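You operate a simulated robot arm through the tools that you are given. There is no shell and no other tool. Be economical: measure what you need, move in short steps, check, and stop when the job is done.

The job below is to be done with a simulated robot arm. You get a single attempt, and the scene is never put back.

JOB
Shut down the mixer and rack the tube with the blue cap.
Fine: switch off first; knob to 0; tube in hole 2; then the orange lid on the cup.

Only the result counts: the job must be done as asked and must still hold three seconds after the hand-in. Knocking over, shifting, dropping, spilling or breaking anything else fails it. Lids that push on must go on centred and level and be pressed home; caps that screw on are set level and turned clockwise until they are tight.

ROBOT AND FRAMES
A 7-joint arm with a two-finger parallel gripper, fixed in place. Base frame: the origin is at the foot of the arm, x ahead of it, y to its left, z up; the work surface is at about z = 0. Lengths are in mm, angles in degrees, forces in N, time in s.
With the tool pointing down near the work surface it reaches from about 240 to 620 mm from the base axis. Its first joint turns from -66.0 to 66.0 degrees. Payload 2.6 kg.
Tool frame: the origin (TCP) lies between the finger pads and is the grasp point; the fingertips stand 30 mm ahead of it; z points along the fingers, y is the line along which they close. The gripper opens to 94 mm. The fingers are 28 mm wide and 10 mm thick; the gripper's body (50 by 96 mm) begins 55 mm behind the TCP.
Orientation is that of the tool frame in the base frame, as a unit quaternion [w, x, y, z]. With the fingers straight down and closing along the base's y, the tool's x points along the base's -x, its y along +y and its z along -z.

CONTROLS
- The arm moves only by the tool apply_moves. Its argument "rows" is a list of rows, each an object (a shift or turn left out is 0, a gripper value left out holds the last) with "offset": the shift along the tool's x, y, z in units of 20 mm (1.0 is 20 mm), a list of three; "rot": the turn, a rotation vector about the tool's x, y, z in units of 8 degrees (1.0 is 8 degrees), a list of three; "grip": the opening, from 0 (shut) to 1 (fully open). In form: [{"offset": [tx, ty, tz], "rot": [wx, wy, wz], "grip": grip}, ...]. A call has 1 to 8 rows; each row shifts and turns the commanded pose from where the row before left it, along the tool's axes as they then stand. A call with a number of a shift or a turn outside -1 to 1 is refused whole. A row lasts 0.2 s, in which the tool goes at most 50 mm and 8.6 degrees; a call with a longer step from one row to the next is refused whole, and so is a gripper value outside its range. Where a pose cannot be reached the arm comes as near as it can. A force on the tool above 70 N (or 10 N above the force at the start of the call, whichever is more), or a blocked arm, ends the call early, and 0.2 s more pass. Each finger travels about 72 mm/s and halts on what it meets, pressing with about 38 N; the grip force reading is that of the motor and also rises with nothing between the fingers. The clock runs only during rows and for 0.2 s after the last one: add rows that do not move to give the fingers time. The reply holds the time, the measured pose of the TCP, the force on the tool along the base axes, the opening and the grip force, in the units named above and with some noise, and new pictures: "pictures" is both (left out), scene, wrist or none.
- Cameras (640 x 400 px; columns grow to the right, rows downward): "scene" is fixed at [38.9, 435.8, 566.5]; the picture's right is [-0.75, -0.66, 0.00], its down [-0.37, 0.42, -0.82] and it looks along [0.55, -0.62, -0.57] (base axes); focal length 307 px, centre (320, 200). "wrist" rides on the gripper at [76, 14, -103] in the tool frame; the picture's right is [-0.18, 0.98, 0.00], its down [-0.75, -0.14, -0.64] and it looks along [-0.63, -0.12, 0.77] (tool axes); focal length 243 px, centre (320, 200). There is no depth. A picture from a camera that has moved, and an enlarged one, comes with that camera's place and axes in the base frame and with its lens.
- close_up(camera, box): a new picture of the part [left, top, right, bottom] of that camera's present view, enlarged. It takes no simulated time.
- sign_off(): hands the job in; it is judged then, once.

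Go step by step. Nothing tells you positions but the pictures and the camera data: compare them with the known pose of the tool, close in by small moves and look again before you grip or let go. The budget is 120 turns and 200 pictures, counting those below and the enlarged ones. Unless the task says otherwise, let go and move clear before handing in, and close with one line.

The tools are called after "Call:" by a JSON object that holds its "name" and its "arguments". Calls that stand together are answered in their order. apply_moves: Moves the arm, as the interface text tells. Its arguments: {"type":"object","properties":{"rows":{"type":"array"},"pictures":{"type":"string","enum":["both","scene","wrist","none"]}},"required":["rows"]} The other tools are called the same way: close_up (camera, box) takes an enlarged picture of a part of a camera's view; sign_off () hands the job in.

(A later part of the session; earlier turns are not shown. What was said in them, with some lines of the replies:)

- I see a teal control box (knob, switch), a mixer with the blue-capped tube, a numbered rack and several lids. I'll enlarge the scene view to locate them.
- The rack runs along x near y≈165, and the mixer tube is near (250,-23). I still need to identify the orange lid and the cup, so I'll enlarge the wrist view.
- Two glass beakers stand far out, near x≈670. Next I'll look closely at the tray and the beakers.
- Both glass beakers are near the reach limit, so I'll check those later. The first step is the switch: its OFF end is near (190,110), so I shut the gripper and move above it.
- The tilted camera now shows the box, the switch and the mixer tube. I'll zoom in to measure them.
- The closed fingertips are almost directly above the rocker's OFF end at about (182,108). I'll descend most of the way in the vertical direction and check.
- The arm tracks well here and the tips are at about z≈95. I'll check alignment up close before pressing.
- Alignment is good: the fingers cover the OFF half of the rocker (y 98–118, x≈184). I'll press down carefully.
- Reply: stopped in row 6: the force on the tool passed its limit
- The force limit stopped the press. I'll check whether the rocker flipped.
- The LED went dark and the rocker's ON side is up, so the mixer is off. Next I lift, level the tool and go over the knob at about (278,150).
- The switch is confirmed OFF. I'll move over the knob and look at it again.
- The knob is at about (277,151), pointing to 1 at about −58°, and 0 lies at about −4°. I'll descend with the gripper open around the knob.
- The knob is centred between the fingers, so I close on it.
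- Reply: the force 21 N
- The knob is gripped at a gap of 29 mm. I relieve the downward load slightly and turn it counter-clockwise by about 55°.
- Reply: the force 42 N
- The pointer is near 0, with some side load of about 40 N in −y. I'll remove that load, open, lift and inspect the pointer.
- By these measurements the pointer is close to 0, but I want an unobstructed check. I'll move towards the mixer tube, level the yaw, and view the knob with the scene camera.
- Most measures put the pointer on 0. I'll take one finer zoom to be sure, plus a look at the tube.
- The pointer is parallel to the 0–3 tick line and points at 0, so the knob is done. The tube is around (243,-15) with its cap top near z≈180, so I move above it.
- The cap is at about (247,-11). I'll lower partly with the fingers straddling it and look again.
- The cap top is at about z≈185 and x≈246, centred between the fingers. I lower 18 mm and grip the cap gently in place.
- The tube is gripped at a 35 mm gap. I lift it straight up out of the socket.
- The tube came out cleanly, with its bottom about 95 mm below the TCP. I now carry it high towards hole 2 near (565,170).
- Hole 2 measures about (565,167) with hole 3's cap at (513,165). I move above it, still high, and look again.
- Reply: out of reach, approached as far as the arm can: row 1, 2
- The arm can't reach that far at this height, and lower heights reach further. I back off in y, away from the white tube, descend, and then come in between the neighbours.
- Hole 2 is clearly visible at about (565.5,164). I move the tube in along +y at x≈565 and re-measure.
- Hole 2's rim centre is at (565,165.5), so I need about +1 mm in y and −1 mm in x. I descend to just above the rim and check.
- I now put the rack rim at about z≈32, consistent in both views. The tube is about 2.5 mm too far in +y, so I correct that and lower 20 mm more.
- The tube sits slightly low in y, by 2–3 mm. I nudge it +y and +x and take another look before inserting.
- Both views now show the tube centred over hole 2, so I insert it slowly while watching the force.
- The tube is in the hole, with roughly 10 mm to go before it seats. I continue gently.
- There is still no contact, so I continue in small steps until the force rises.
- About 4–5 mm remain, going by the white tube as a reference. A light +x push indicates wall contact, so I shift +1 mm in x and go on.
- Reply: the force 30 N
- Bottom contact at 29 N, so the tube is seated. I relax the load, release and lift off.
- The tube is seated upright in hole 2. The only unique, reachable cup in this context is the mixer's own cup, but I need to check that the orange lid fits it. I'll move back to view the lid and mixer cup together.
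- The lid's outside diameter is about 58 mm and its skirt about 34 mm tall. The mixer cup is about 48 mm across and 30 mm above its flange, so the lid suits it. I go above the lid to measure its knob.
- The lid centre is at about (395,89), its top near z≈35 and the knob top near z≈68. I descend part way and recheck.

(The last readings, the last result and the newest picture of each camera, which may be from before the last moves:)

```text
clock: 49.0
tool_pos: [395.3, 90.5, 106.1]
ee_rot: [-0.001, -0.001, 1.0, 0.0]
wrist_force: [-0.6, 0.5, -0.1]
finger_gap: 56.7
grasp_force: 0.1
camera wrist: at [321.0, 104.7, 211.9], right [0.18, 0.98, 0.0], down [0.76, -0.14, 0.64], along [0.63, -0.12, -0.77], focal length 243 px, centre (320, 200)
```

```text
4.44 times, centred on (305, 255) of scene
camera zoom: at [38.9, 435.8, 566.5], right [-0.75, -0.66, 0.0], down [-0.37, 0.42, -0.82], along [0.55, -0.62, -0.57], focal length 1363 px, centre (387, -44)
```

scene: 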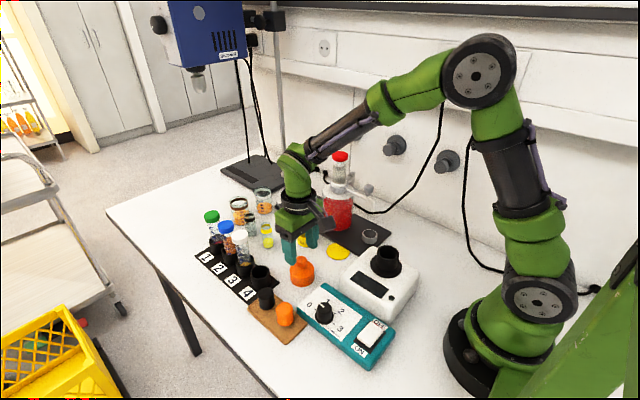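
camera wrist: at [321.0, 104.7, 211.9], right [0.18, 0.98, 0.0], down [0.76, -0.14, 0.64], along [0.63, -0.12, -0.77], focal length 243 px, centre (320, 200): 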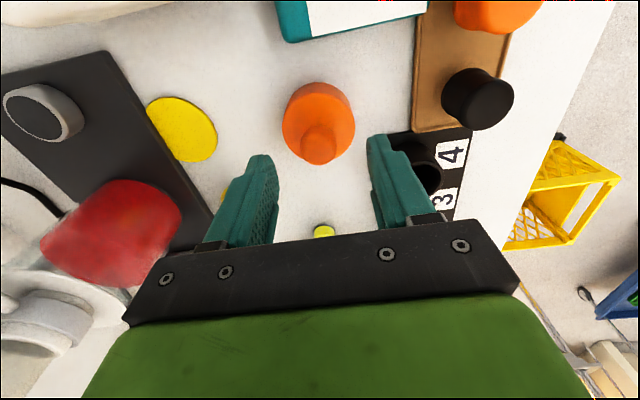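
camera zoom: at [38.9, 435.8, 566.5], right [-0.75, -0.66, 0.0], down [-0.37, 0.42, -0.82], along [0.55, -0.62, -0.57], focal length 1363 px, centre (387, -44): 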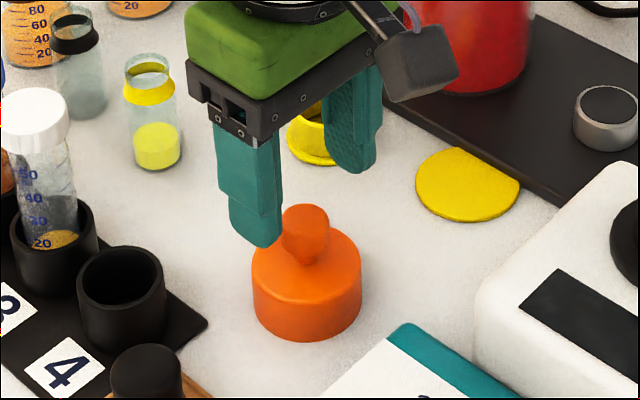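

The knob is centred (lid at x 395, y 89). I descend to TCP z≈78, so the tips clear the lid top, and close on the knob.

Call:
{"name": "apply_moves", "arguments": {"rows": [{"offset": [0, -0.05, 0.7]}, {"offset": [0, 0, 0.7]}, {}, {"grip": 0.35}, {"grip": 0.1}, {"grip": 0}, {}]}}

Call:
{"name": "close_up", "arguments": {"camera": "wrist", "box": [240, 100, 400, 240]}}

Call:
{"name": "close_up", "arguments": {"camera": "scene", "box": [260, 210, 350, 300]}}

```text
clock: 50.6
tool_pos: [395.0, 88.3, 79.6]
ee_rot: [-0.001, -0.001, 1.0, 0.0]
wrist_force: [0.2, 0.4, 0.6]
finger_gap: 24.0
grasp_force: 37.2
camera wrist: at [320.2, 103.1, 184.7], right [0.18, 0.98, 0.0], down [0.76, -0.14, 0.64], along [0.63, -0.12, -0.77], focal length 243 px, centre (320, 200)
```

scene: 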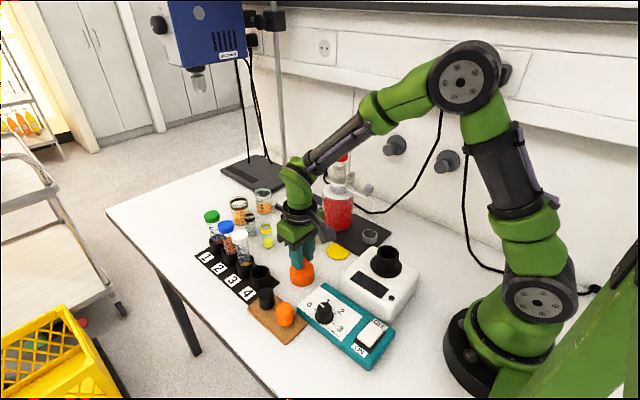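
wrist: 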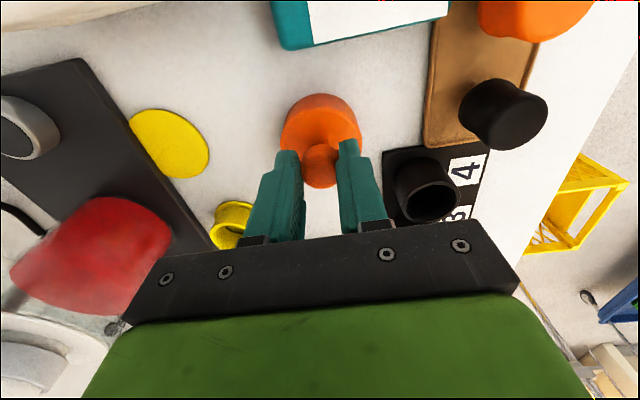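

```text
2.86 times, centred on (320, 170) of wrist
camera zoom: at [320.2, 103.1, 184.7], right [0.18, 0.98, 0.0], down [0.76, -0.14, 0.64], along [0.63, -0.12, -0.77], focal length 693 px, centre (320, 286)
```

zoom: 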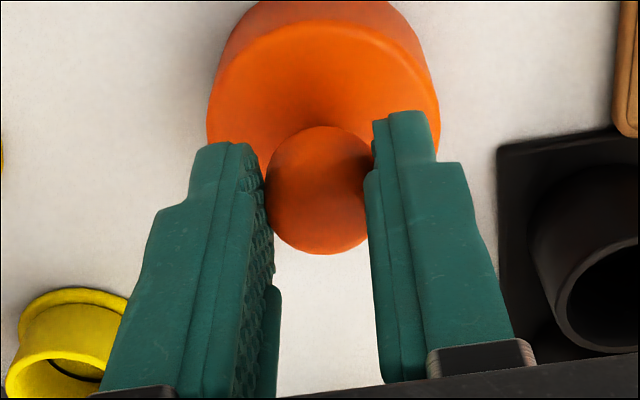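

```text
4.44 times, centred on (305, 255) of scene
camera zoom: at [38.9, 435.8, 566.5], right [-0.75, -0.66, 0.0], down [-0.37, 0.42, -0.82], along [0.55, -0.62, -0.57], focal length 1363 px, centre (387, -44)
```

zoom: 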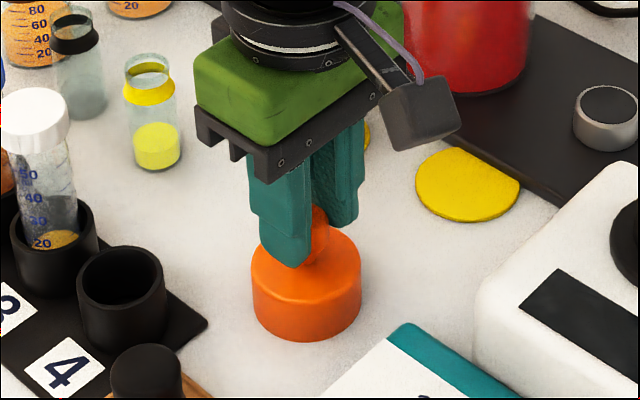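

The knob is gripped at 24 mm. I lift gently and check that the lid hangs level.

Call:
{"name": "apply_moves", "arguments": {"rows": [{"offset": [0, 0, -0.3]}, {"offset": [0, 0, -0.7]}, {"offset": [0, 0, -1]}, {"offset": [0, 0, -1]}, {"offset": [0, 0, -1]}, {"offset": [0, 0, -1]}, {"offset": [0, 0, -1]}, {"offset": [0, 0, -1]}]}}

Call:
{"name": "close_up", "arguments": {"camera": "scene", "box": [250, 140, 350, 270]}}

Call:
{"name": "close_up", "arguments": {"camera": "wrist", "box": [240, 60, 400, 220]}}

```text
clock: 52.4
tool_pos: [396.2, 88.3, 219.7]
ee_rot: [-0.001, -0.001, 1.0, 0.0]
wrist_force: [-0.5, 0.4, -0.8]
finger_gap: 0.0
grasp_force: 32.8
camera wrist: at [320.8, 102.6, 324.0], right [0.18, 0.98, 0.0], down [0.76, -0.14, 0.64], along [0.63, -0.12, -0.77], focal length 243 px, centre (320, 200)
```

scene: 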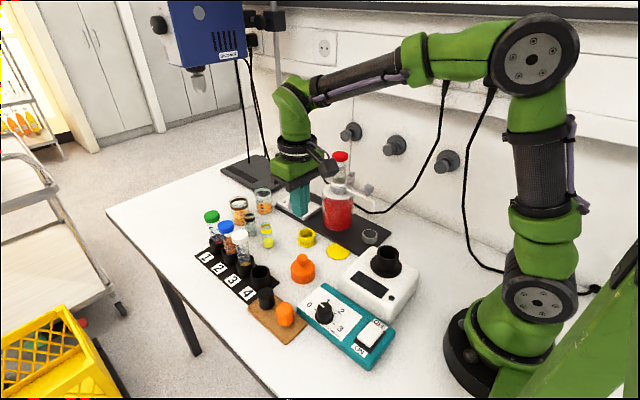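
wrist: 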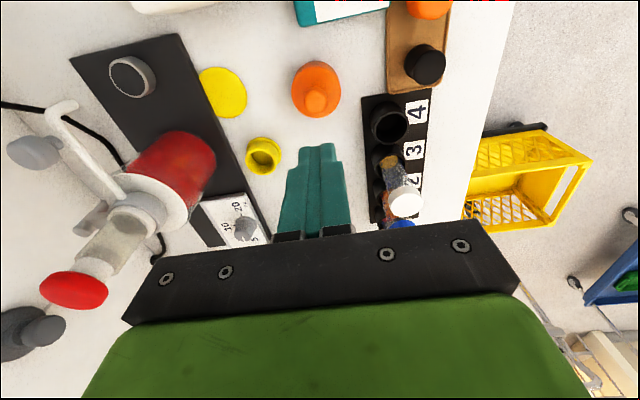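

```text
3.08 times, centred on (300, 205) of scene
camera zoom: at [38.9, 435.8, 566.5], right [-0.75, -0.66, 0.0], down [-0.37, 0.42, -0.82], along [0.55, -0.62, -0.57], focal length 944 px, centre (382, 185)
```

zoom: 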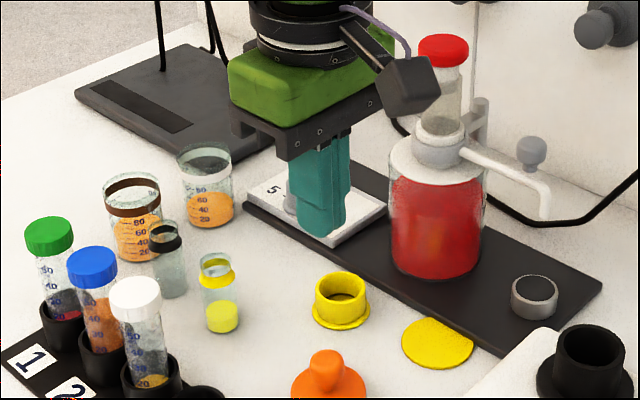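

```text
2.50 times, centred on (320, 140) of wrist
camera zoom: at [320.8, 102.6, 324.0], right [0.18, 0.98, 0.0], down [0.76, -0.14, 0.64], along [0.63, -0.12, -0.77], focal length 606 px, centre (320, 350)
```

zoom: 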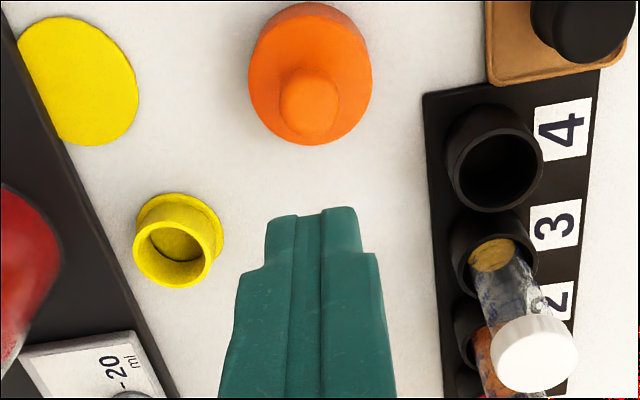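

The fingers slipped off the top of the knob, and the lid stayed upright, shifted by a few mm. I need a deeper grip, so I reopen and come down again with a fresh measurement.

Call:
{"name": "apply_moves", "arguments": {"rows": [{"offset": [-0.1, -0.2, 0], "grip": 0.6}, {"offset": [0, 0, 1]}, {"offset": [0, 0, 1]}, {"offset": [0, 0, 1]}, {"offset": [0, 0, 1]}, {"offset": [0, 0, 1]}, {"offset": [0, 0, 0.4]}, {}]}}

Call:
{"name": "close_up", "arguments": {"camera": "wrist", "box": [240, 80, 400, 220]}}

Call:
{"name": "close_up", "arguments": {"camera": "scene", "box": [270, 220, 340, 300]}}

```text
clock: 54.2
tool_pos: [398.0, 83.2, 111.0]
ee_rot: [-0.001, -0.001, 1.0, 0.0]
wrist_force: [0.4, -1.1, 0.0]
finger_gap: 56.6
grasp_force: 0.1
camera wrist: at [323.0, 98.3, 215.1], right [0.18, 0.98, 0.0], down [0.76, -0.14, 0.64], along [0.63, -0.12, -0.77], focal length 243 px, centre (320, 200)
```

scene: 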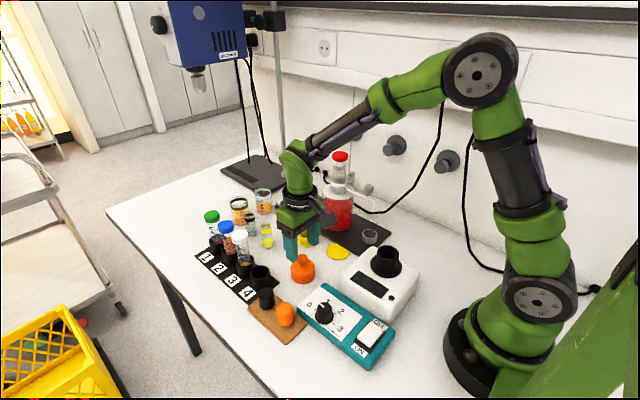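
wrist: 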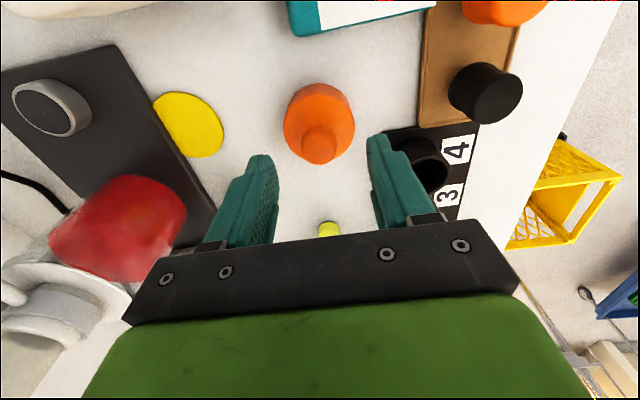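

```text
2.86 times, centred on (320, 150) of wrist
camera zoom: at [323.0, 98.3, 215.1], right [0.18, 0.98, 0.0], down [0.76, -0.14, 0.64], along [0.63, -0.12, -0.77], focal length 693 px, centre (320, 343)
```

zoom: 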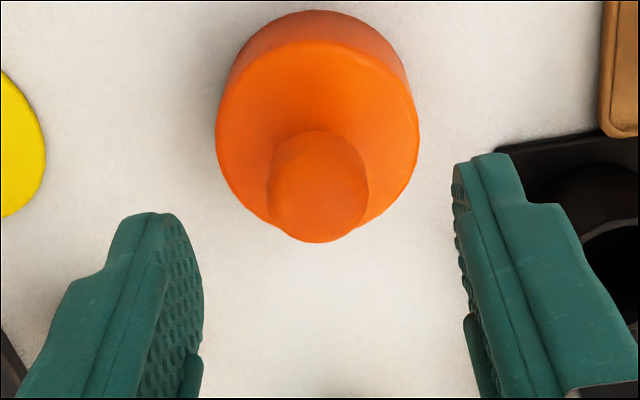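

```text
5.00 times, centred on (305, 260) of scene
camera zoom: at [38.9, 435.8, 566.5], right [-0.75, -0.66, 0.0], down [-0.37, 0.42, -0.82], along [0.55, -0.62, -0.57], focal length 1533 px, centre (395, -100)
```

zoom: 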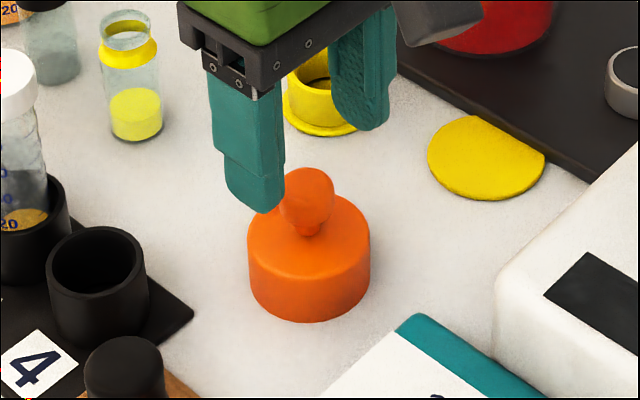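

The lid top is lower than I assumed, about 27 mm, with the knob centre near z≈46. I descend to TCP z≈64 and grip at the ball's middle.

Call:
{"name": "apply_moves", "arguments": {"rows": [{"offset": [0, 0, 0.8]}, {"offset": [0, 0, 0.8]}, {"offset": [0, 0, 0.5]}, {"offset": [0, 0, 0.25]}, {}], "pictures": "none"}}

Call:
{"name": "close_up", "arguments": {"camera": "scene", "box": [270, 220, 340, 300]}}

Call:
{"name": "close_up", "arguments": {"camera": "wrist", "box": [240, 100, 400, 240]}}

```text
clock: 55.4
tool_pos: [395.2, 85.2, 63.7]
ee_rot: [0.0, -0.001, 1.0, 0.0]
wrist_force: [-0.4, -0.1, -0.2]
finger_gap: 56.5
grasp_force: 0.0
```

```text
5.00 times, centred on (305, 260) of scene
camera zoom: at [38.9, 435.8, 566.5], right [-0.75, -0.66, 0.0], down [-0.37, 0.42, -0.82], along [0.55, -0.62, -0.57], focal length 1533 px, centre (395, -100)
```

zoom: 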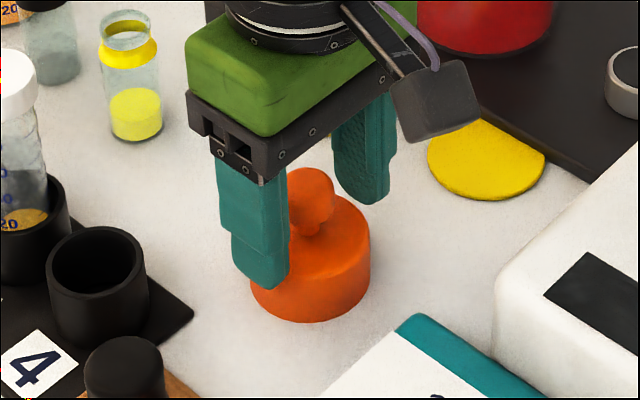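

```text
2.86 times, centred on (320, 170) of wrist
camera zoom: at [321.9, 99.2, 169.2], right [0.18, 0.98, 0.0], down [0.76, -0.14, 0.64], along [0.63, -0.12, -0.77], focal length 693 px, centre (320, 286)
```

zoom: 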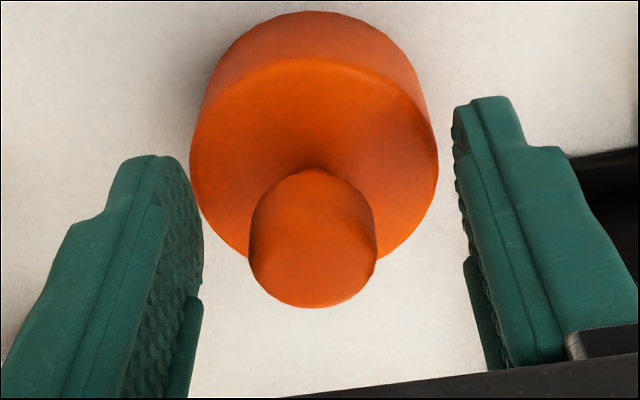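

The knob is about 3 mm ahead and 1.4 mm to the side, so I shift and then close.

Call:
{"name": "apply_moves", "arguments": {"rows": [{"offset": [-0.15, -0.07, 0]}, {}, {"grip": 0.4}, {"grip": 0.2}, {"grip": 0}, {}, {}]}}

Call:
{"name": "close_up", "arguments": {"camera": "scene", "box": [270, 220, 340, 300]}}

Call:
{"name": "close_up", "arguments": {"camera": "wrist", "box": [240, 100, 400, 240]}}

```text
clock: 57.0
tool_pos: [400.6, 83.4, 65.1]
ee_rot: [-0.001, -0.001, 1.0, 0.0]
wrist_force: [0.5, -0.8, 0.7]
finger_gap: 24.8
grasp_force: 37.8
camera wrist: at [325.2, 97.6, 169.4], right [0.18, 0.98, 0.0], down [0.76, -0.14, 0.64], along [0.63, -0.12, -0.77], focal length 243 px, centre (320, 200)
```

scene: 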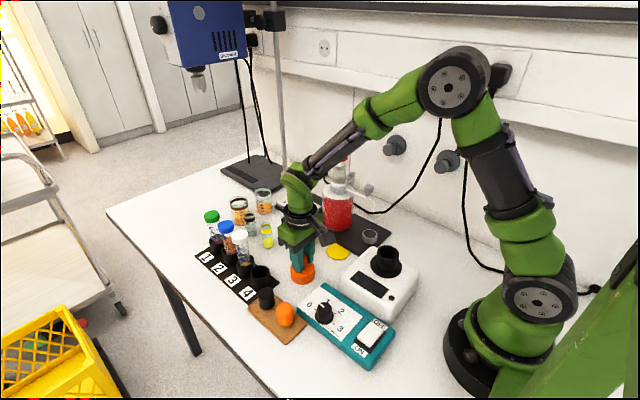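
wrist: 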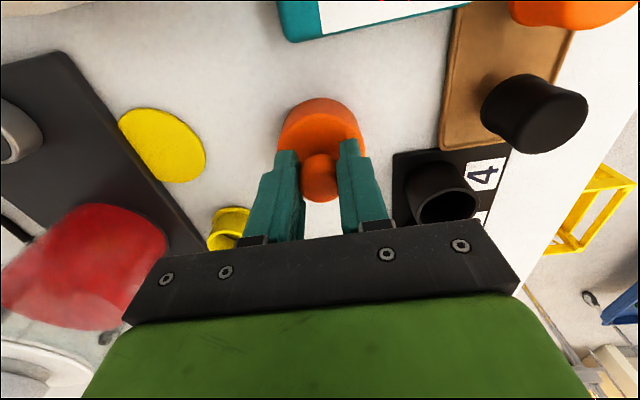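

```text
5.00 times, centred on (305, 260) of scene
camera zoom: at [38.9, 435.8, 566.5], right [-0.75, -0.66, 0.0], down [-0.37, 0.42, -0.82], along [0.55, -0.62, -0.57], focal length 1533 px, centre (395, -100)
```

zoom: 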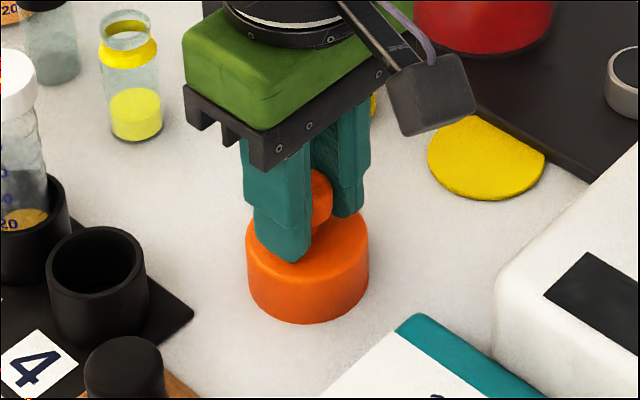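

```text
2.86 times, centred on (320, 170) of wrist
camera zoom: at [325.2, 97.6, 169.4], right [0.18, 0.98, 0.0], down [0.76, -0.14, 0.64], along [0.63, -0.12, -0.77], focal length 693 px, centre (320, 286)
```

zoom: 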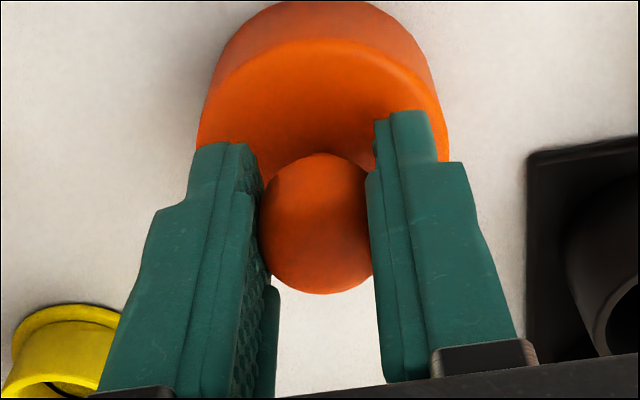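

The grip is now deeper, with a 24.8 mm gap. I lift slightly and verify that it holds.

Call:
{"name": "apply_moves", "arguments": {"rows": [{"offset": [0, 0, -0.2]}, {"offset": [0, 0, -0.3]}, {"offset": [0, 0, -0.5]}, {}], "pictures": "none"}}

Call:
{"name": "close_up", "arguments": {"camera": "scene", "box": [270, 210, 340, 300]}}

```text
clock: 58.0
tool_pos: [398.9, 82.3, 85.6]
ee_rot: [-0.001, -0.002, 1.0, 0.001]
wrist_force: [0.7, -0.3, -0.2]
finger_gap: 24.5
grasp_force: 38.1
```

```text
4.44 times, centred on (305, 255) of scene
camera zoom: at [38.9, 435.8, 566.5], right [-0.75, -0.66, 0.0], down [-0.37, 0.42, -0.82], along [0.55, -0.62, -0.57], focal length 1363 px, centre (387, -44)
```

zoom: 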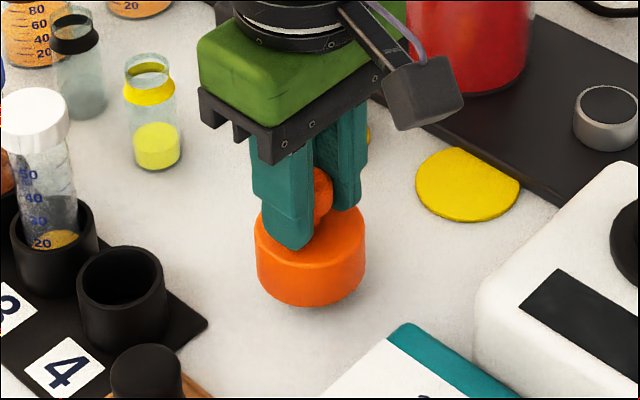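

The lid is held and level. I raise it to about z 215 and carry it towards the mixer cup at about (241,-12).

Call:
{"name": "apply_moves", "arguments": {"rows": [{"offset": [0, 0, -0.7]}, {"offset": [0, 0, -1]}, {"offset": [0, 0, -1]}, {"offset": [0, 0, -1]}, {"offset": [0, 0, -1]}, {"offset": [0, 0, -1]}, {"offset": [0, 0, -0.8]}, {}], "pictures": "none"}}

Call:
{"name": "apply_moves", "arguments": {"rows": [{"offset": [0.9, -0.5, 0]}, {"offset": [0.9, -0.5, 0]}, {"offset": [0.9, -0.5, 0]}, {"offset": [0.9, -0.5, 0]}, {"offset": [0.9, -0.5, 0]}, {"offset": [0.9, -0.5, 0]}, {}]}}

Call:
{"name": "close_up", "arguments": {"camera": "wrist", "box": [220, 20, 420, 220]}}

Call:
{"name": "close_up", "arguments": {"camera": "scene", "box": [330, 160, 440, 290]}}

```text
clock: 59.8
tool_pos: [402.1, 82.4, 214.6]
ee_rot: [-0.001, -0.002, 1.0, -0.001]
wrist_force: [-0.2, 0.3, 0.2]
finger_gap: 24.5
grasp_force: 38.0
```

```text
clock: 61.4
tool_pos: [292.7, 21.7, 214.3]
ee_rot: [-0.002, -0.002, 1.0, -0.001]
wrist_force: [0.2, 0.4, 0.5]
finger_gap: 24.5
grasp_force: 38.0
camera wrist: at [216.6, 36.2, 318.9], right [0.18, 0.98, 0.0], down [0.76, -0.14, 0.64], along [0.63, -0.12, -0.77], focal length 243 px, centre (320, 200)
```

scene: 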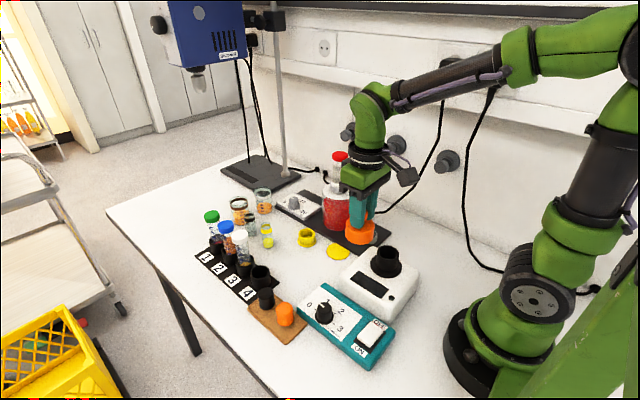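
wrist: 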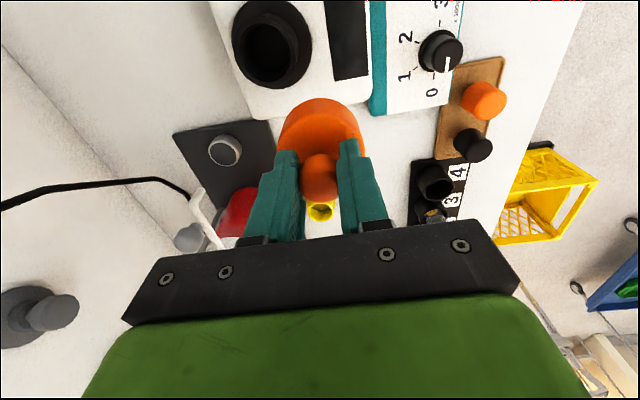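

```text
2.00 times, centred on (320, 120) of wrist
camera zoom: at [216.6, 36.2, 318.9], right [0.18, 0.98, 0.0], down [0.76, -0.14, 0.64], along [0.63, -0.12, -0.77], focal length 485 px, centre (320, 360)
```

zoom: 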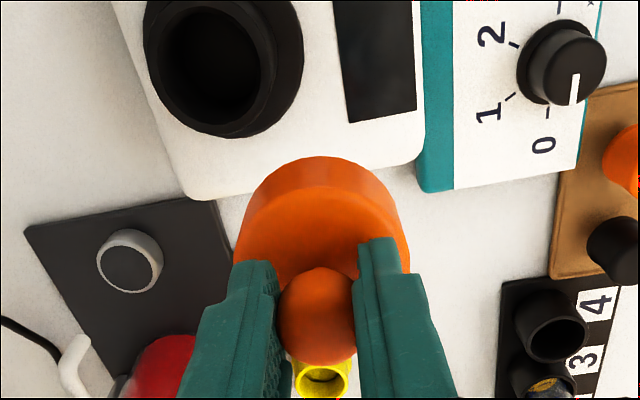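

```text
3.08 times, centred on (385, 225) of scene
camera zoom: at [38.9, 435.8, 566.5], right [-0.75, -0.66, 0.0], down [-0.37, 0.42, -0.82], along [0.55, -0.62, -0.57], focal length 944 px, centre (120, 123)
```

zoom: 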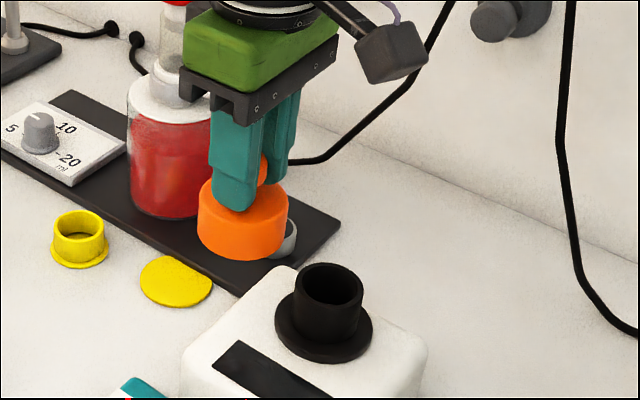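

The lid hangs level, and the cup rim is at about (241,-11.5) with z≈107. I move over it.

Call:
{"name": "apply_moves", "arguments": {"rows": [{"offset": [0.9, -0.56, 0]}, {"offset": [0.9, -0.56, 0]}, {"offset": [0.85, -0.56, 0]}, {}]}}

Call:
{"name": "close_up", "arguments": {"camera": "wrist", "box": [240, 20, 400, 180]}}

Call:
{"name": "close_up", "arguments": {"camera": "scene", "box": [340, 190, 430, 290]}}

```text
clock: 62.4
tool_pos: [239.4, -12.1, 213.6]
ee_rot: [-0.001, -0.001, 1.0, 0.0]
wrist_force: [-0.4, 0.6, 0.1]
finger_gap: 24.4
grasp_force: 38.2
camera wrist: at [163.7, 2.3, 317.7], right [0.18, 0.98, 0.0], down [0.76, -0.14, 0.64], along [0.63, -0.12, -0.77], focal length 243 px, centre (320, 200)
```

scene: 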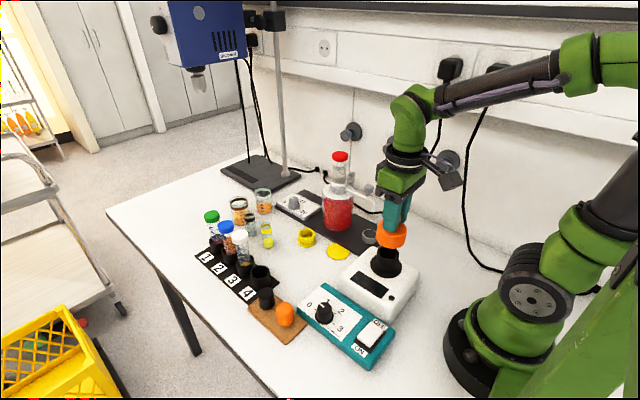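
wrist: 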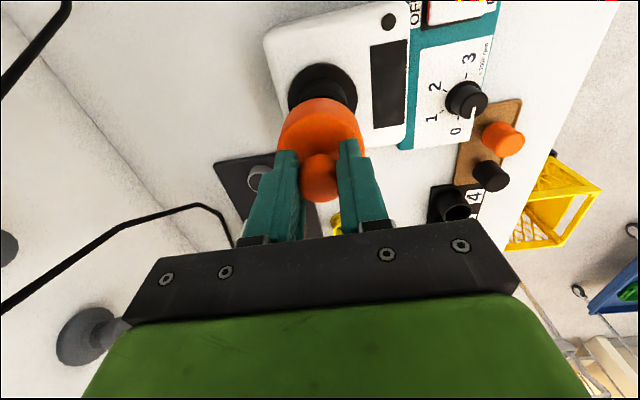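

```text
2.50 times, centred on (320, 100) of wrist
camera zoom: at [163.7, 2.3, 317.7], right [0.18, 0.98, 0.0], down [0.76, -0.14, 0.64], along [0.63, -0.12, -0.77], focal length 606 px, centre (320, 450)
```

zoom: 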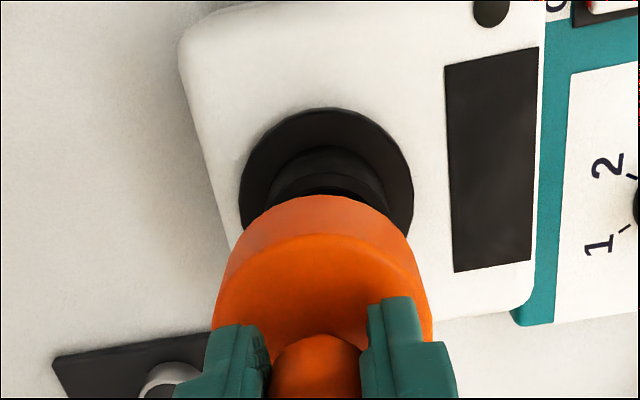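

```text
4.00 times, centred on (385, 240) of scene
camera zoom: at [38.9, 435.8, 566.5], right [-0.75, -0.66, 0.0], down [-0.37, 0.42, -0.82], along [0.55, -0.62, -0.57], focal length 1227 px, centre (60, 40)
```

zoom: 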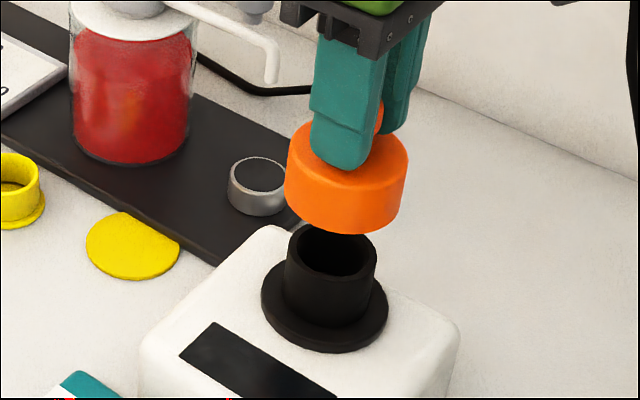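

The cup centre appears at about (241,-10.5) and the lid is about 1 mm off. I correct and lower until the skirt is just above the rim.

Call:
{"name": "apply_moves", "arguments": {"rows": [{"offset": [0, 0.06, 0.5]}, {"offset": [0, 0, 0.5]}, {"offset": [0, 0, 0.5]}, {}], "pictures": "none"}}

Call:
{"name": "close_up", "arguments": {"camera": "wrist", "box": [240, 20, 400, 180]}}

Call:
{"name": "close_up", "arguments": {"camera": "scene", "box": [350, 200, 430, 290]}}

```text
clock: 63.4
tool_pos: [240.6, -9.6, 184.8]
ee_rot: [-0.001, -0.001, 1.0, 0.0]
wrist_force: [0.0, 0.0, 0.2]
finger_gap: 24.5
grasp_force: 38.3
```

```text
2.50 times, centred on (320, 100) of wrist
camera zoom: at [164.3, 4.6, 289.1], right [0.18, 0.98, 0.0], down [0.76, -0.14, 0.64], along [0.63, -0.12, -0.77], focal length 606 px, centre (320, 450)
```

zoom: 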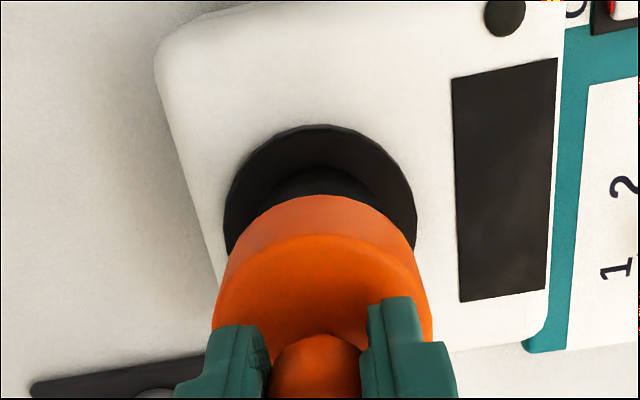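

```text
4.44 times, centred on (390, 245) of scene
camera zoom: at [38.9, 435.8, 566.5], right [-0.75, -0.66, 0.0], down [-0.37, 0.42, -0.82], along [0.55, -0.62, -0.57], focal length 1363 px, centre (9, 0)
```

zoom: 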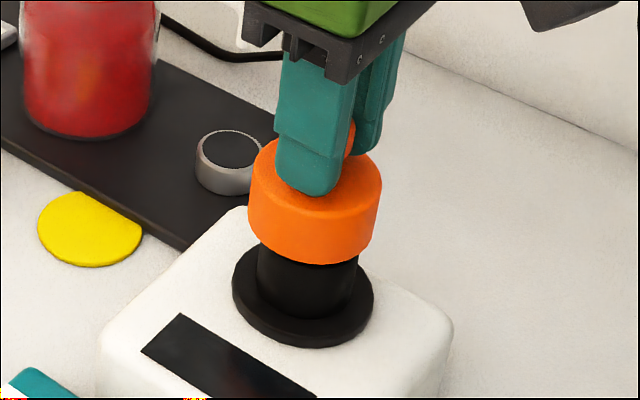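

Laterally the lid is aligned; the wrist view suggests it is about 2 mm too far in +x. I correct that and lower slowly onto the rim.

Call:
{"name": "apply_moves", "arguments": {"rows": [{"offset": [0.1, -0.02, 0.2]}, {"offset": [0, 0, 0.2]}, {"offset": [0, 0, 0.2]}, {}], "pictures": "none"}}

Call:
{"name": "close_up", "arguments": {"camera": "wrist", "box": [240, 20, 400, 180]}}

Call:
{"name": "close_up", "arguments": {"camera": "scene", "box": [350, 200, 430, 290]}}

```text
clock: 64.4
tool_pos: [237.3, -10.5, 171.5]
ee_rot: [-0.001, -0.001, 1.0, 0.0]
wrist_force: [-0.1, -0.2, 0.3]
finger_gap: 24.8
grasp_force: 37.6
```

```text
2.50 times, centred on (320, 100) of wrist
camera zoom: at [162.2, 4.4, 277.4], right [0.18, 0.98, 0.0], down [0.76, -0.14, 0.64], along [0.63, -0.12, -0.77], focal length 606 px, centre (320, 450)
```

zoom: 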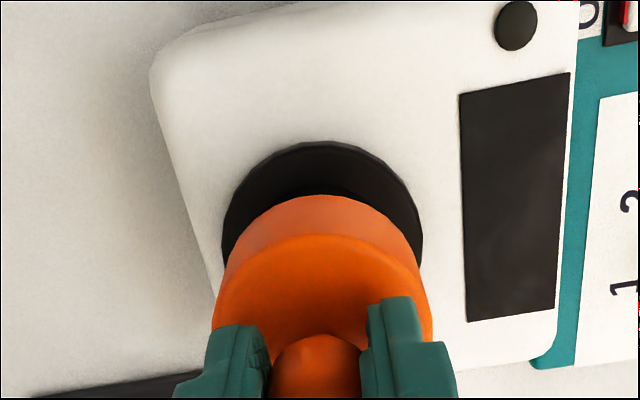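

```text
4.44 times, centred on (390, 245) of scene
camera zoom: at [38.9, 435.8, 566.5], right [-0.75, -0.66, 0.0], down [-0.37, 0.42, -0.82], along [0.55, -0.62, -0.57], focal length 1363 px, centre (9, 0)
```

zoom: 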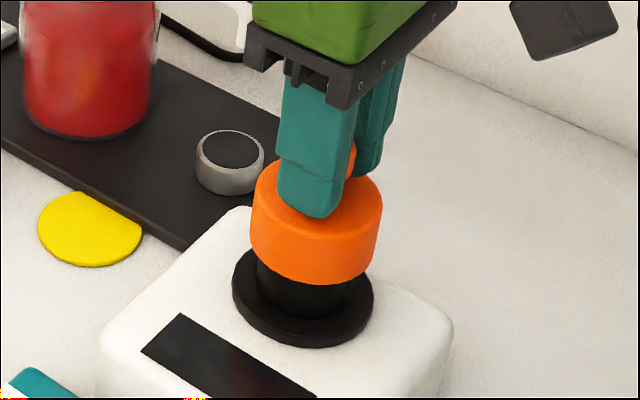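

Alignment is within about 1 mm in both views, so I continue down in small steps while monitoring force.

Call:
{"name": "apply_moves", "arguments": {"rows": [{"offset": [0, 0, 0.15]}, {"offset": [0, 0, 0.15]}, {"offset": [0, 0, 0.15]}, {}], "pictures": "none"}}

Call:
{"name": "close_up", "arguments": {"camera": "scene", "box": [350, 200, 430, 290]}}

```text
clock: 65.4
tool_pos: [236.6, -9.8, 163.7]
ee_rot: [0.0, -0.001, 1.0, 0.0]
wrist_force: [-0.2, -0.1, -0.5]
finger_gap: 24.5
grasp_force: 37.7
```

```text
4.44 times, centred on (390, 245) of scene
camera zoom: at [38.9, 435.8, 566.5], right [-0.75, -0.66, 0.0], down [-0.37, 0.42, -0.82], along [0.55, -0.62, -0.57], focal length 1363 px, centre (9, 0)
```

zoom: 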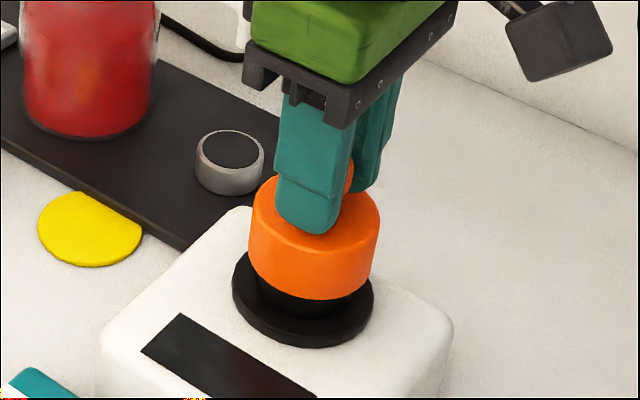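

There is still no resistance. I continue down.

Call:
{"name": "apply_moves", "arguments": {"rows": [{"offset": [0, 0, 0.15]}, {"offset": [0, 0, 0.15]}, {"offset": [0, 0, 0.15]}, {}], "pictures": "none"}}

Call:
{"name": "close_up", "arguments": {"camera": "scene", "box": [350, 200, 430, 290]}}

Call:
{"name": "close_up", "arguments": {"camera": "wrist", "box": [240, 20, 400, 180]}}

```text
clock: 66.4
tool_pos: [237.5, -10.3, 155.1]
ee_rot: [-0.002, -0.001, 1.0, 0.0]
wrist_force: [-0.2, 0.4, -0.4]
finger_gap: 24.5
grasp_force: 38.4
```

```text
4.44 times, centred on (390, 245) of scene
camera zoom: at [38.9, 435.8, 566.5], right [-0.75, -0.66, 0.0], down [-0.37, 0.42, -0.82], along [0.55, -0.62, -0.57], focal length 1363 px, centre (9, 0)
```

zoom: 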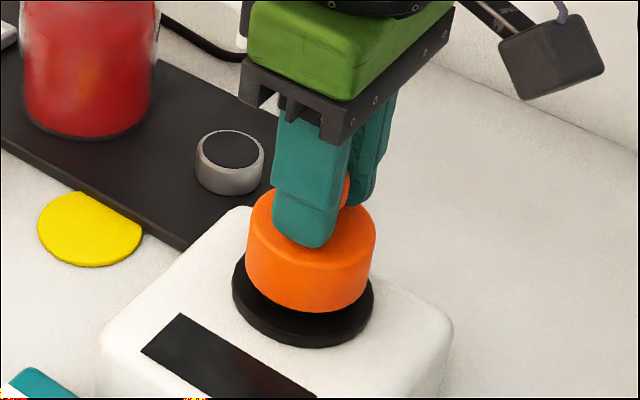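

```text
2.50 times, centred on (320, 100) of wrist
camera zoom: at [162.6, 4.2, 259.0], right [0.18, 0.98, 0.0], down [0.76, -0.14, 0.64], along [0.63, -0.12, -0.77], focal length 606 px, centre (320, 450)
```

zoom: 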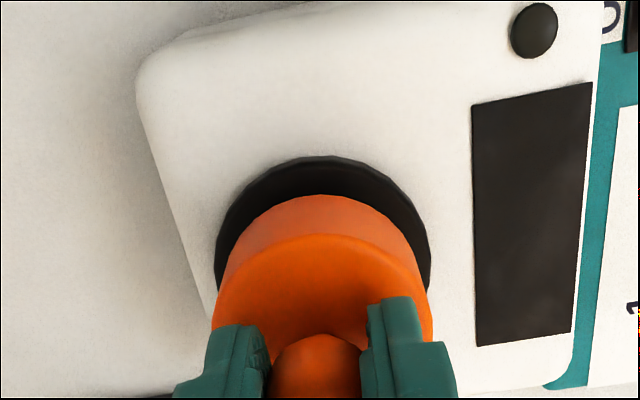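

The lid is sliding freely over the cup, which confirms the fit. I keep going until contact.

Call:
{"name": "apply_moves", "arguments": {"rows": [{"offset": [0, 0, 0.12]}, {"offset": [0, 0, 0.12]}, {"offset": [0, 0, 0.12]}, {"offset": [0, 0, 0.12]}, {}], "pictures": "none"}}

Call:
{"name": "close_up", "arguments": {"camera": "scene", "box": [350, 200, 430, 290]}}

```text
clock: 67.6
tool_pos: [239.2, -10.1, 146.8]
ee_rot: [0.003, -0.002, 1.0, -0.001]
wrist_force: [1.4, 3.6, 36.5]
finger_gap: 24.5
grasp_force: 38.1
```

```text
4.44 times, centred on (390, 245) of scene
camera zoom: at [38.8, 435.8, 566.5], right [-0.75, -0.66, 0.0], down [-0.37, 0.42, -0.82], along [0.55, -0.62, -0.57], focal length 1363 px, centre (9, 0)
```

zoom: 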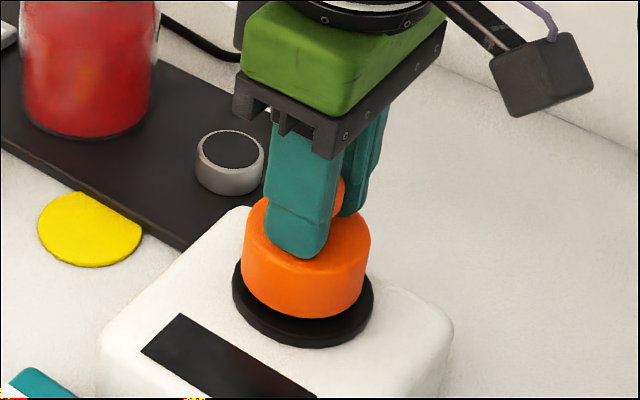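

Contact at 36 N with the skirt about 25 mm down over the cup. I press further to bring it fully home.

Call:
{"name": "apply_moves", "arguments": {"rows": [{"offset": [0, 0, 0.08]}, {"offset": [0, 0, 0.08]}, {"offset": [0, 0, 0.08]}, {"offset": [0, 0, 0.08]}, {"offset": [0, 0, 0.08]}], "pictures": "none"}}

Call:
{"name": "close_up", "arguments": {"camera": "scene", "box": [350, 200, 430, 290]}}

```text
clock: 68.3
tool_pos: [239.2, -10.7, 144.8]
ee_rot: [0.002, 0.0, 1.0, 0.0]
wrist_force: [-4.7, -0.5, 8.0]
finger_gap: 24.6
grasp_force: 38.4
stopped in row 3: the force on the tool passed its limit (the readings are from after the stop); the commanded pose is now the measured one
```

```text
4.44 times, centred on (390, 245) of scene
camera zoom: at [38.9, 435.8, 566.5], right [-0.75, -0.66, 0.0], down [-0.37, 0.42, -0.82], along [0.55, -0.62, -0.57], focal length 1363 px, centre (9, 0)
```

zoom: 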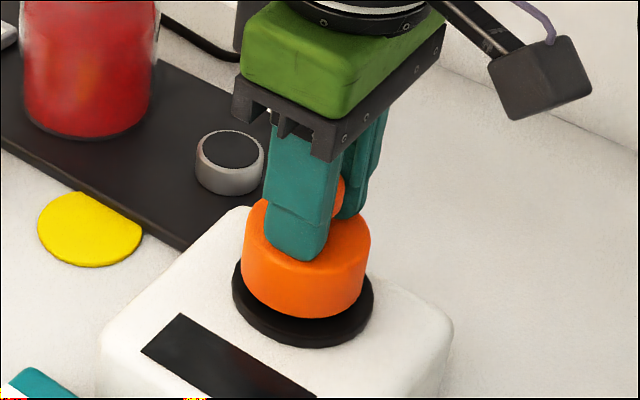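

The force limit was reached and the lid moved no further, so it looks seated. I release, rise and inspect it.

Call:
{"name": "apply_moves", "arguments": {"rows": [{}, {"grip": 0.3}, {"grip": 0.6}, {}, {"offset": [0, 0, -0.6]}, {"offset": [0, 0, -1]}, {"offset": [0, 0, -1]}, {"offset": [0, 0, -0.6]}], "pictures": "wrist"}}

Call:
{"name": "close_up", "arguments": {"camera": "wrist", "box": [240, 40, 400, 180]}}

Call:
{"name": "close_up", "arguments": {"camera": "scene", "box": [350, 200, 430, 290]}}

```text
clock: 70.1
tool_pos: [238.2, -10.2, 207.6]
ee_rot: [0.002, -0.001, 1.0, 0.0]
wrist_force: [-0.1, 0.7, 0.2]
finger_gap: 56.3
grasp_force: 0.1
camera wrist: at [163.2, 4.2, 311.9], right [0.18, 0.98, 0.0], down [0.75, -0.14, 0.64], along [0.63, -0.12, -0.76], focal length 243 px, centre (320, 200)
```

wrist: 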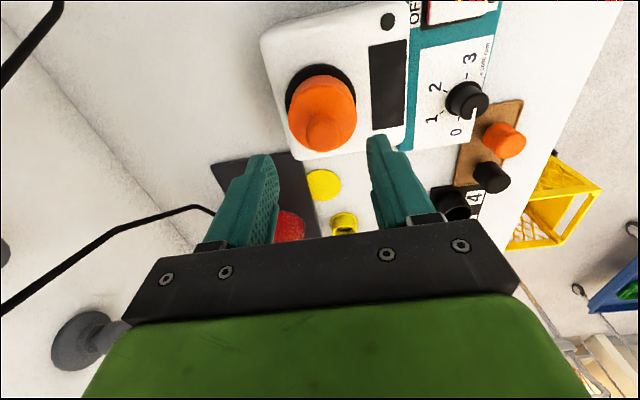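

```text
2.86 times, centred on (320, 110) of wrist
camera zoom: at [163.2, 4.2, 311.9], right [0.18, 0.98, 0.0], down [0.75, -0.14, 0.64], along [0.63, -0.12, -0.76], focal length 693 px, centre (320, 457)
```

zoom: 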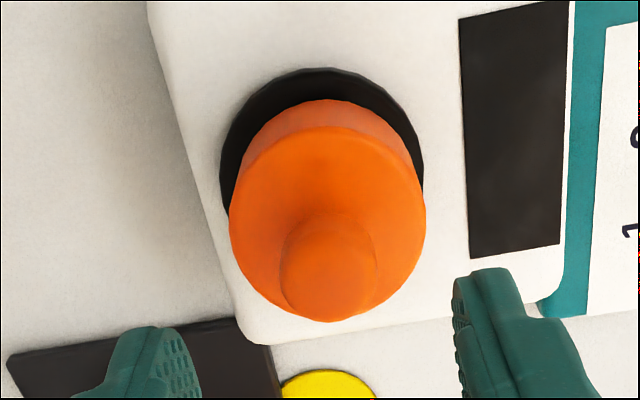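

```text
4.44 times, centred on (390, 245) of scene
camera zoom: at [38.9, 435.8, 566.5], right [-0.75, -0.66, 0.0], down [-0.37, 0.42, -0.82], along [0.55, -0.62, -0.57], focal length 1363 px, centre (9, 0)
```

zoom: 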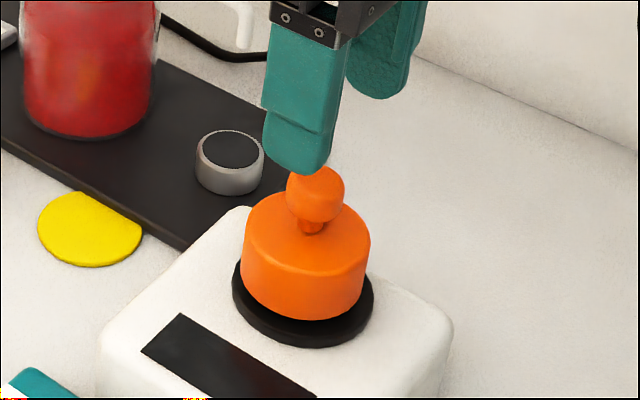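

The lid sits centred and level on the cup. To be sure it is fully home, I close the fingers and press straight down on the knob top at about (241,-9).

Call:
{"name": "apply_moves", "arguments": {"rows": [{"offset": [-0.13, 0.07, 0], "grip": 0}, {}, {"offset": [0, 0, 0.5]}, {"offset": [0, 0, 0.5]}, {"offset": [0, 0, 0.4]}, {}], "pictures": "none"}}

Call:
{"name": "close_up", "arguments": {"camera": "scene", "box": [350, 200, 430, 290]}}

Call:
{"name": "close_up", "arguments": {"camera": "wrist", "box": [240, 40, 400, 200]}}

```text
clock: 71.5
tool_pos: [243.0, -7.6, 179.0]
ee_rot: [0.001, 0.0, 1.0, 0.0]
wrist_force: [0.6, 0.2, 1.1]
finger_gap: 0.2
grasp_force: 33.0
```

```text
4.44 times, centred on (390, 245) of scene
camera zoom: at [38.9, 435.8, 566.5], right [-0.75, -0.66, 0.0], down [-0.37, 0.42, -0.82], along [0.55, -0.62, -0.57], focal length 1363 px, centre (9, 0)
```

zoom: 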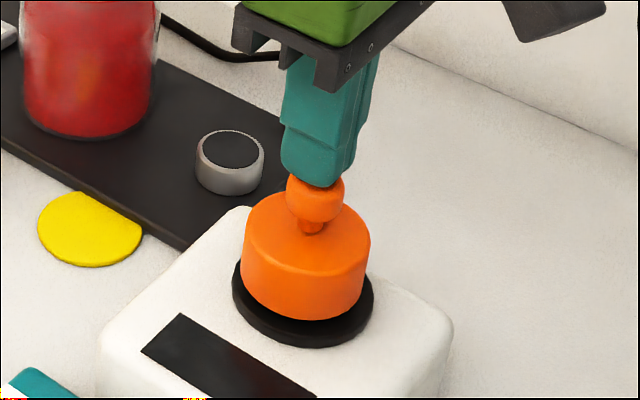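

```text
2.50 times, centred on (320, 120) of wrist
camera zoom: at [167.5, 6.2, 283.9], right [0.18, 0.98, 0.0], down [0.75, -0.14, 0.64], along [0.63, -0.12, -0.76], focal length 606 px, centre (320, 400)
```

zoom: 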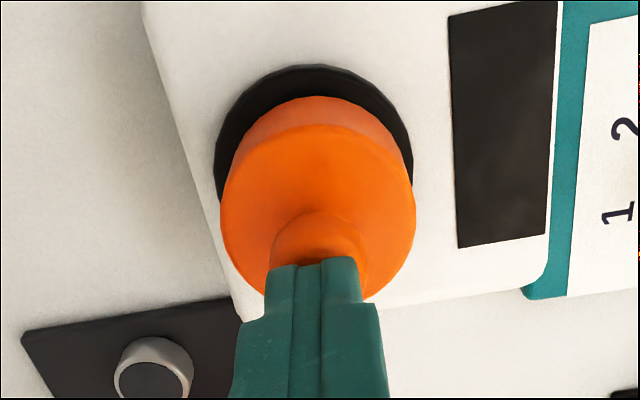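

The closed fingers are centred just above the knob. I press down in small steps until the force limit.

Call:
{"name": "apply_moves", "arguments": {"rows": [{"offset": [0, 0, 0.2]}, {"offset": [0, 0, 0.15]}, {"offset": [0, 0, 0.1]}, {"offset": [0, 0, 0.1]}, {"offset": [0, 0, 0.1]}, {"offset": [0, 0, 0.1]}, {"offset": [0, 0, 0.1]}, {"offset": [0, 0, 0.1]}], "pictures": "none"}}

Call:
{"name": "close_up", "arguments": {"camera": "scene", "box": [350, 200, 430, 290]}}

```text
clock: 72.1
tool_pos: [243.6, -8.1, 176.7]
ee_rot: [0.003, 0.002, 1.0, 0.001]
wrist_force: [-6.5, -0.7, 13.8]
finger_gap: 0.0
grasp_force: 32.8
stopped in row 3: the force on the tool passed its limit (the readings are from after the stop); the commanded pose is now the measured one
```

```text
4.44 times, centred on (390, 245) of scene
camera zoom: at [38.9, 435.8, 566.5], right [-0.75, -0.66, 0.0], down [-0.37, 0.42, -0.82], along [0.55, -0.62, -0.57], focal length 1363 px, centre (9, 0)
```

zoom: 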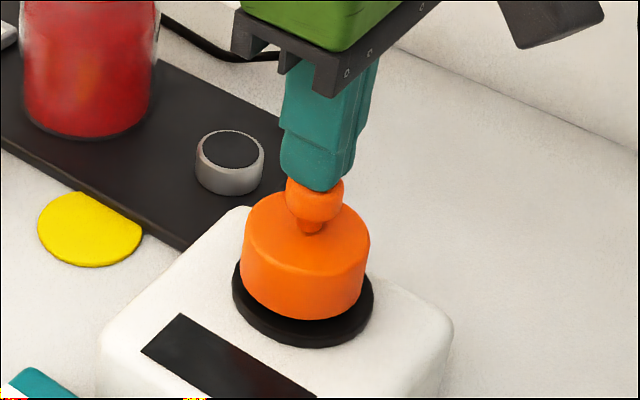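

The lid doesn't move under more than 70 N, so it is home. I retreat and do a final check of everything.

Call:
{"name": "apply_moves", "arguments": {"rows": [{"offset": [0, 0, -1]}, {"offset": [0, 0, -1]}, {"offset": [0, 0, -1]}, {"offset": [0, 0, -1]}, {"offset": [-1, 0, -1]}, {"offset": [-1, 0, -1]}, {"offset": [-1, 0, 0]}, {}], "pictures": "scene"}}

Call:
{"name": "close_up", "arguments": {"camera": "scene", "box": [290, 220, 430, 370]}}

Call:
{"name": "close_up", "arguments": {"camera": "scene", "box": [180, 180, 340, 320]}}

```text
clock: 73.9
tool_pos: [301.9, -8.7, 296.7]
ee_rot: [0.002, 0.003, 1.0, 0.0]
wrist_force: [-0.3, 0.2, 0.7]
finger_gap: 0.2
grasp_force: 33.5
```

scene: 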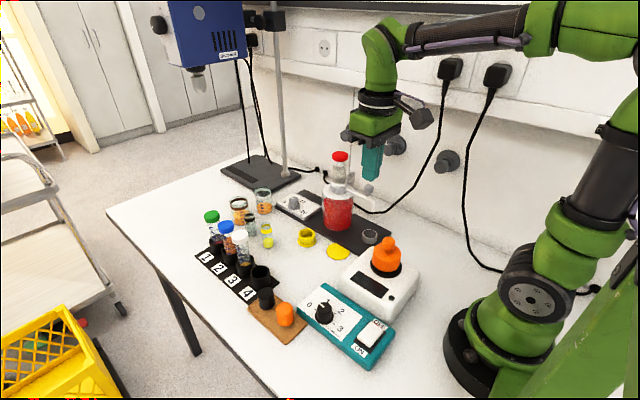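

```text
2.67 times, centred on (360, 295) of scene
camera zoom: at [39.0, 435.8, 566.5], right [-0.75, -0.66, 0.0], down [-0.37, 0.42, -0.82], along [0.55, -0.62, -0.57], focal length 818 px, centre (213, -53)
```

zoom: 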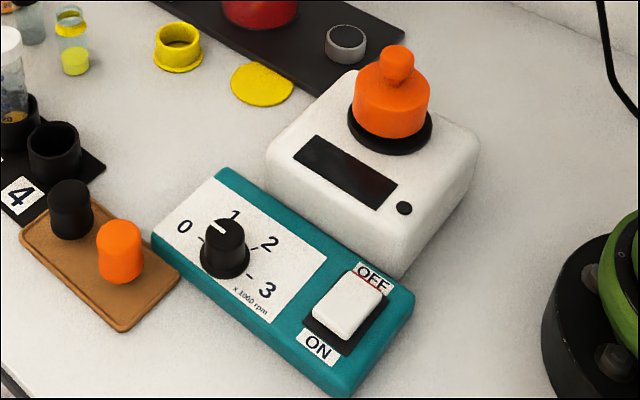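

```text
2.86 times, centred on (260, 250) of scene
camera zoom: at [39.0, 435.8, 566.5], right [-0.75, -0.66, 0.0], down [-0.37, 0.42, -0.82], along [0.55, -0.62, -0.57], focal length 876 px, centre (491, 57)
```

zoom: 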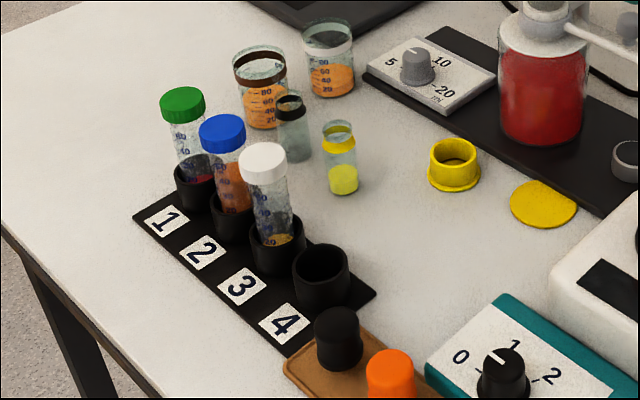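

Final check: the switch is off with the display dark, the knob is at 0, the blue-capped tube stands in hole 2, the orange lid sits centred and level on the mixer cup, and the hand is clear.

Call:
{"name": "sign_off", "arguments": {}}

```text
The job is handed in.
```

The job is handed in: I switched the mixer off, set the knob to 0, racked the blue-capped tube in hole 2, and pressed the orange lid home on the mixer's cup, which I took to be the cup you meant.
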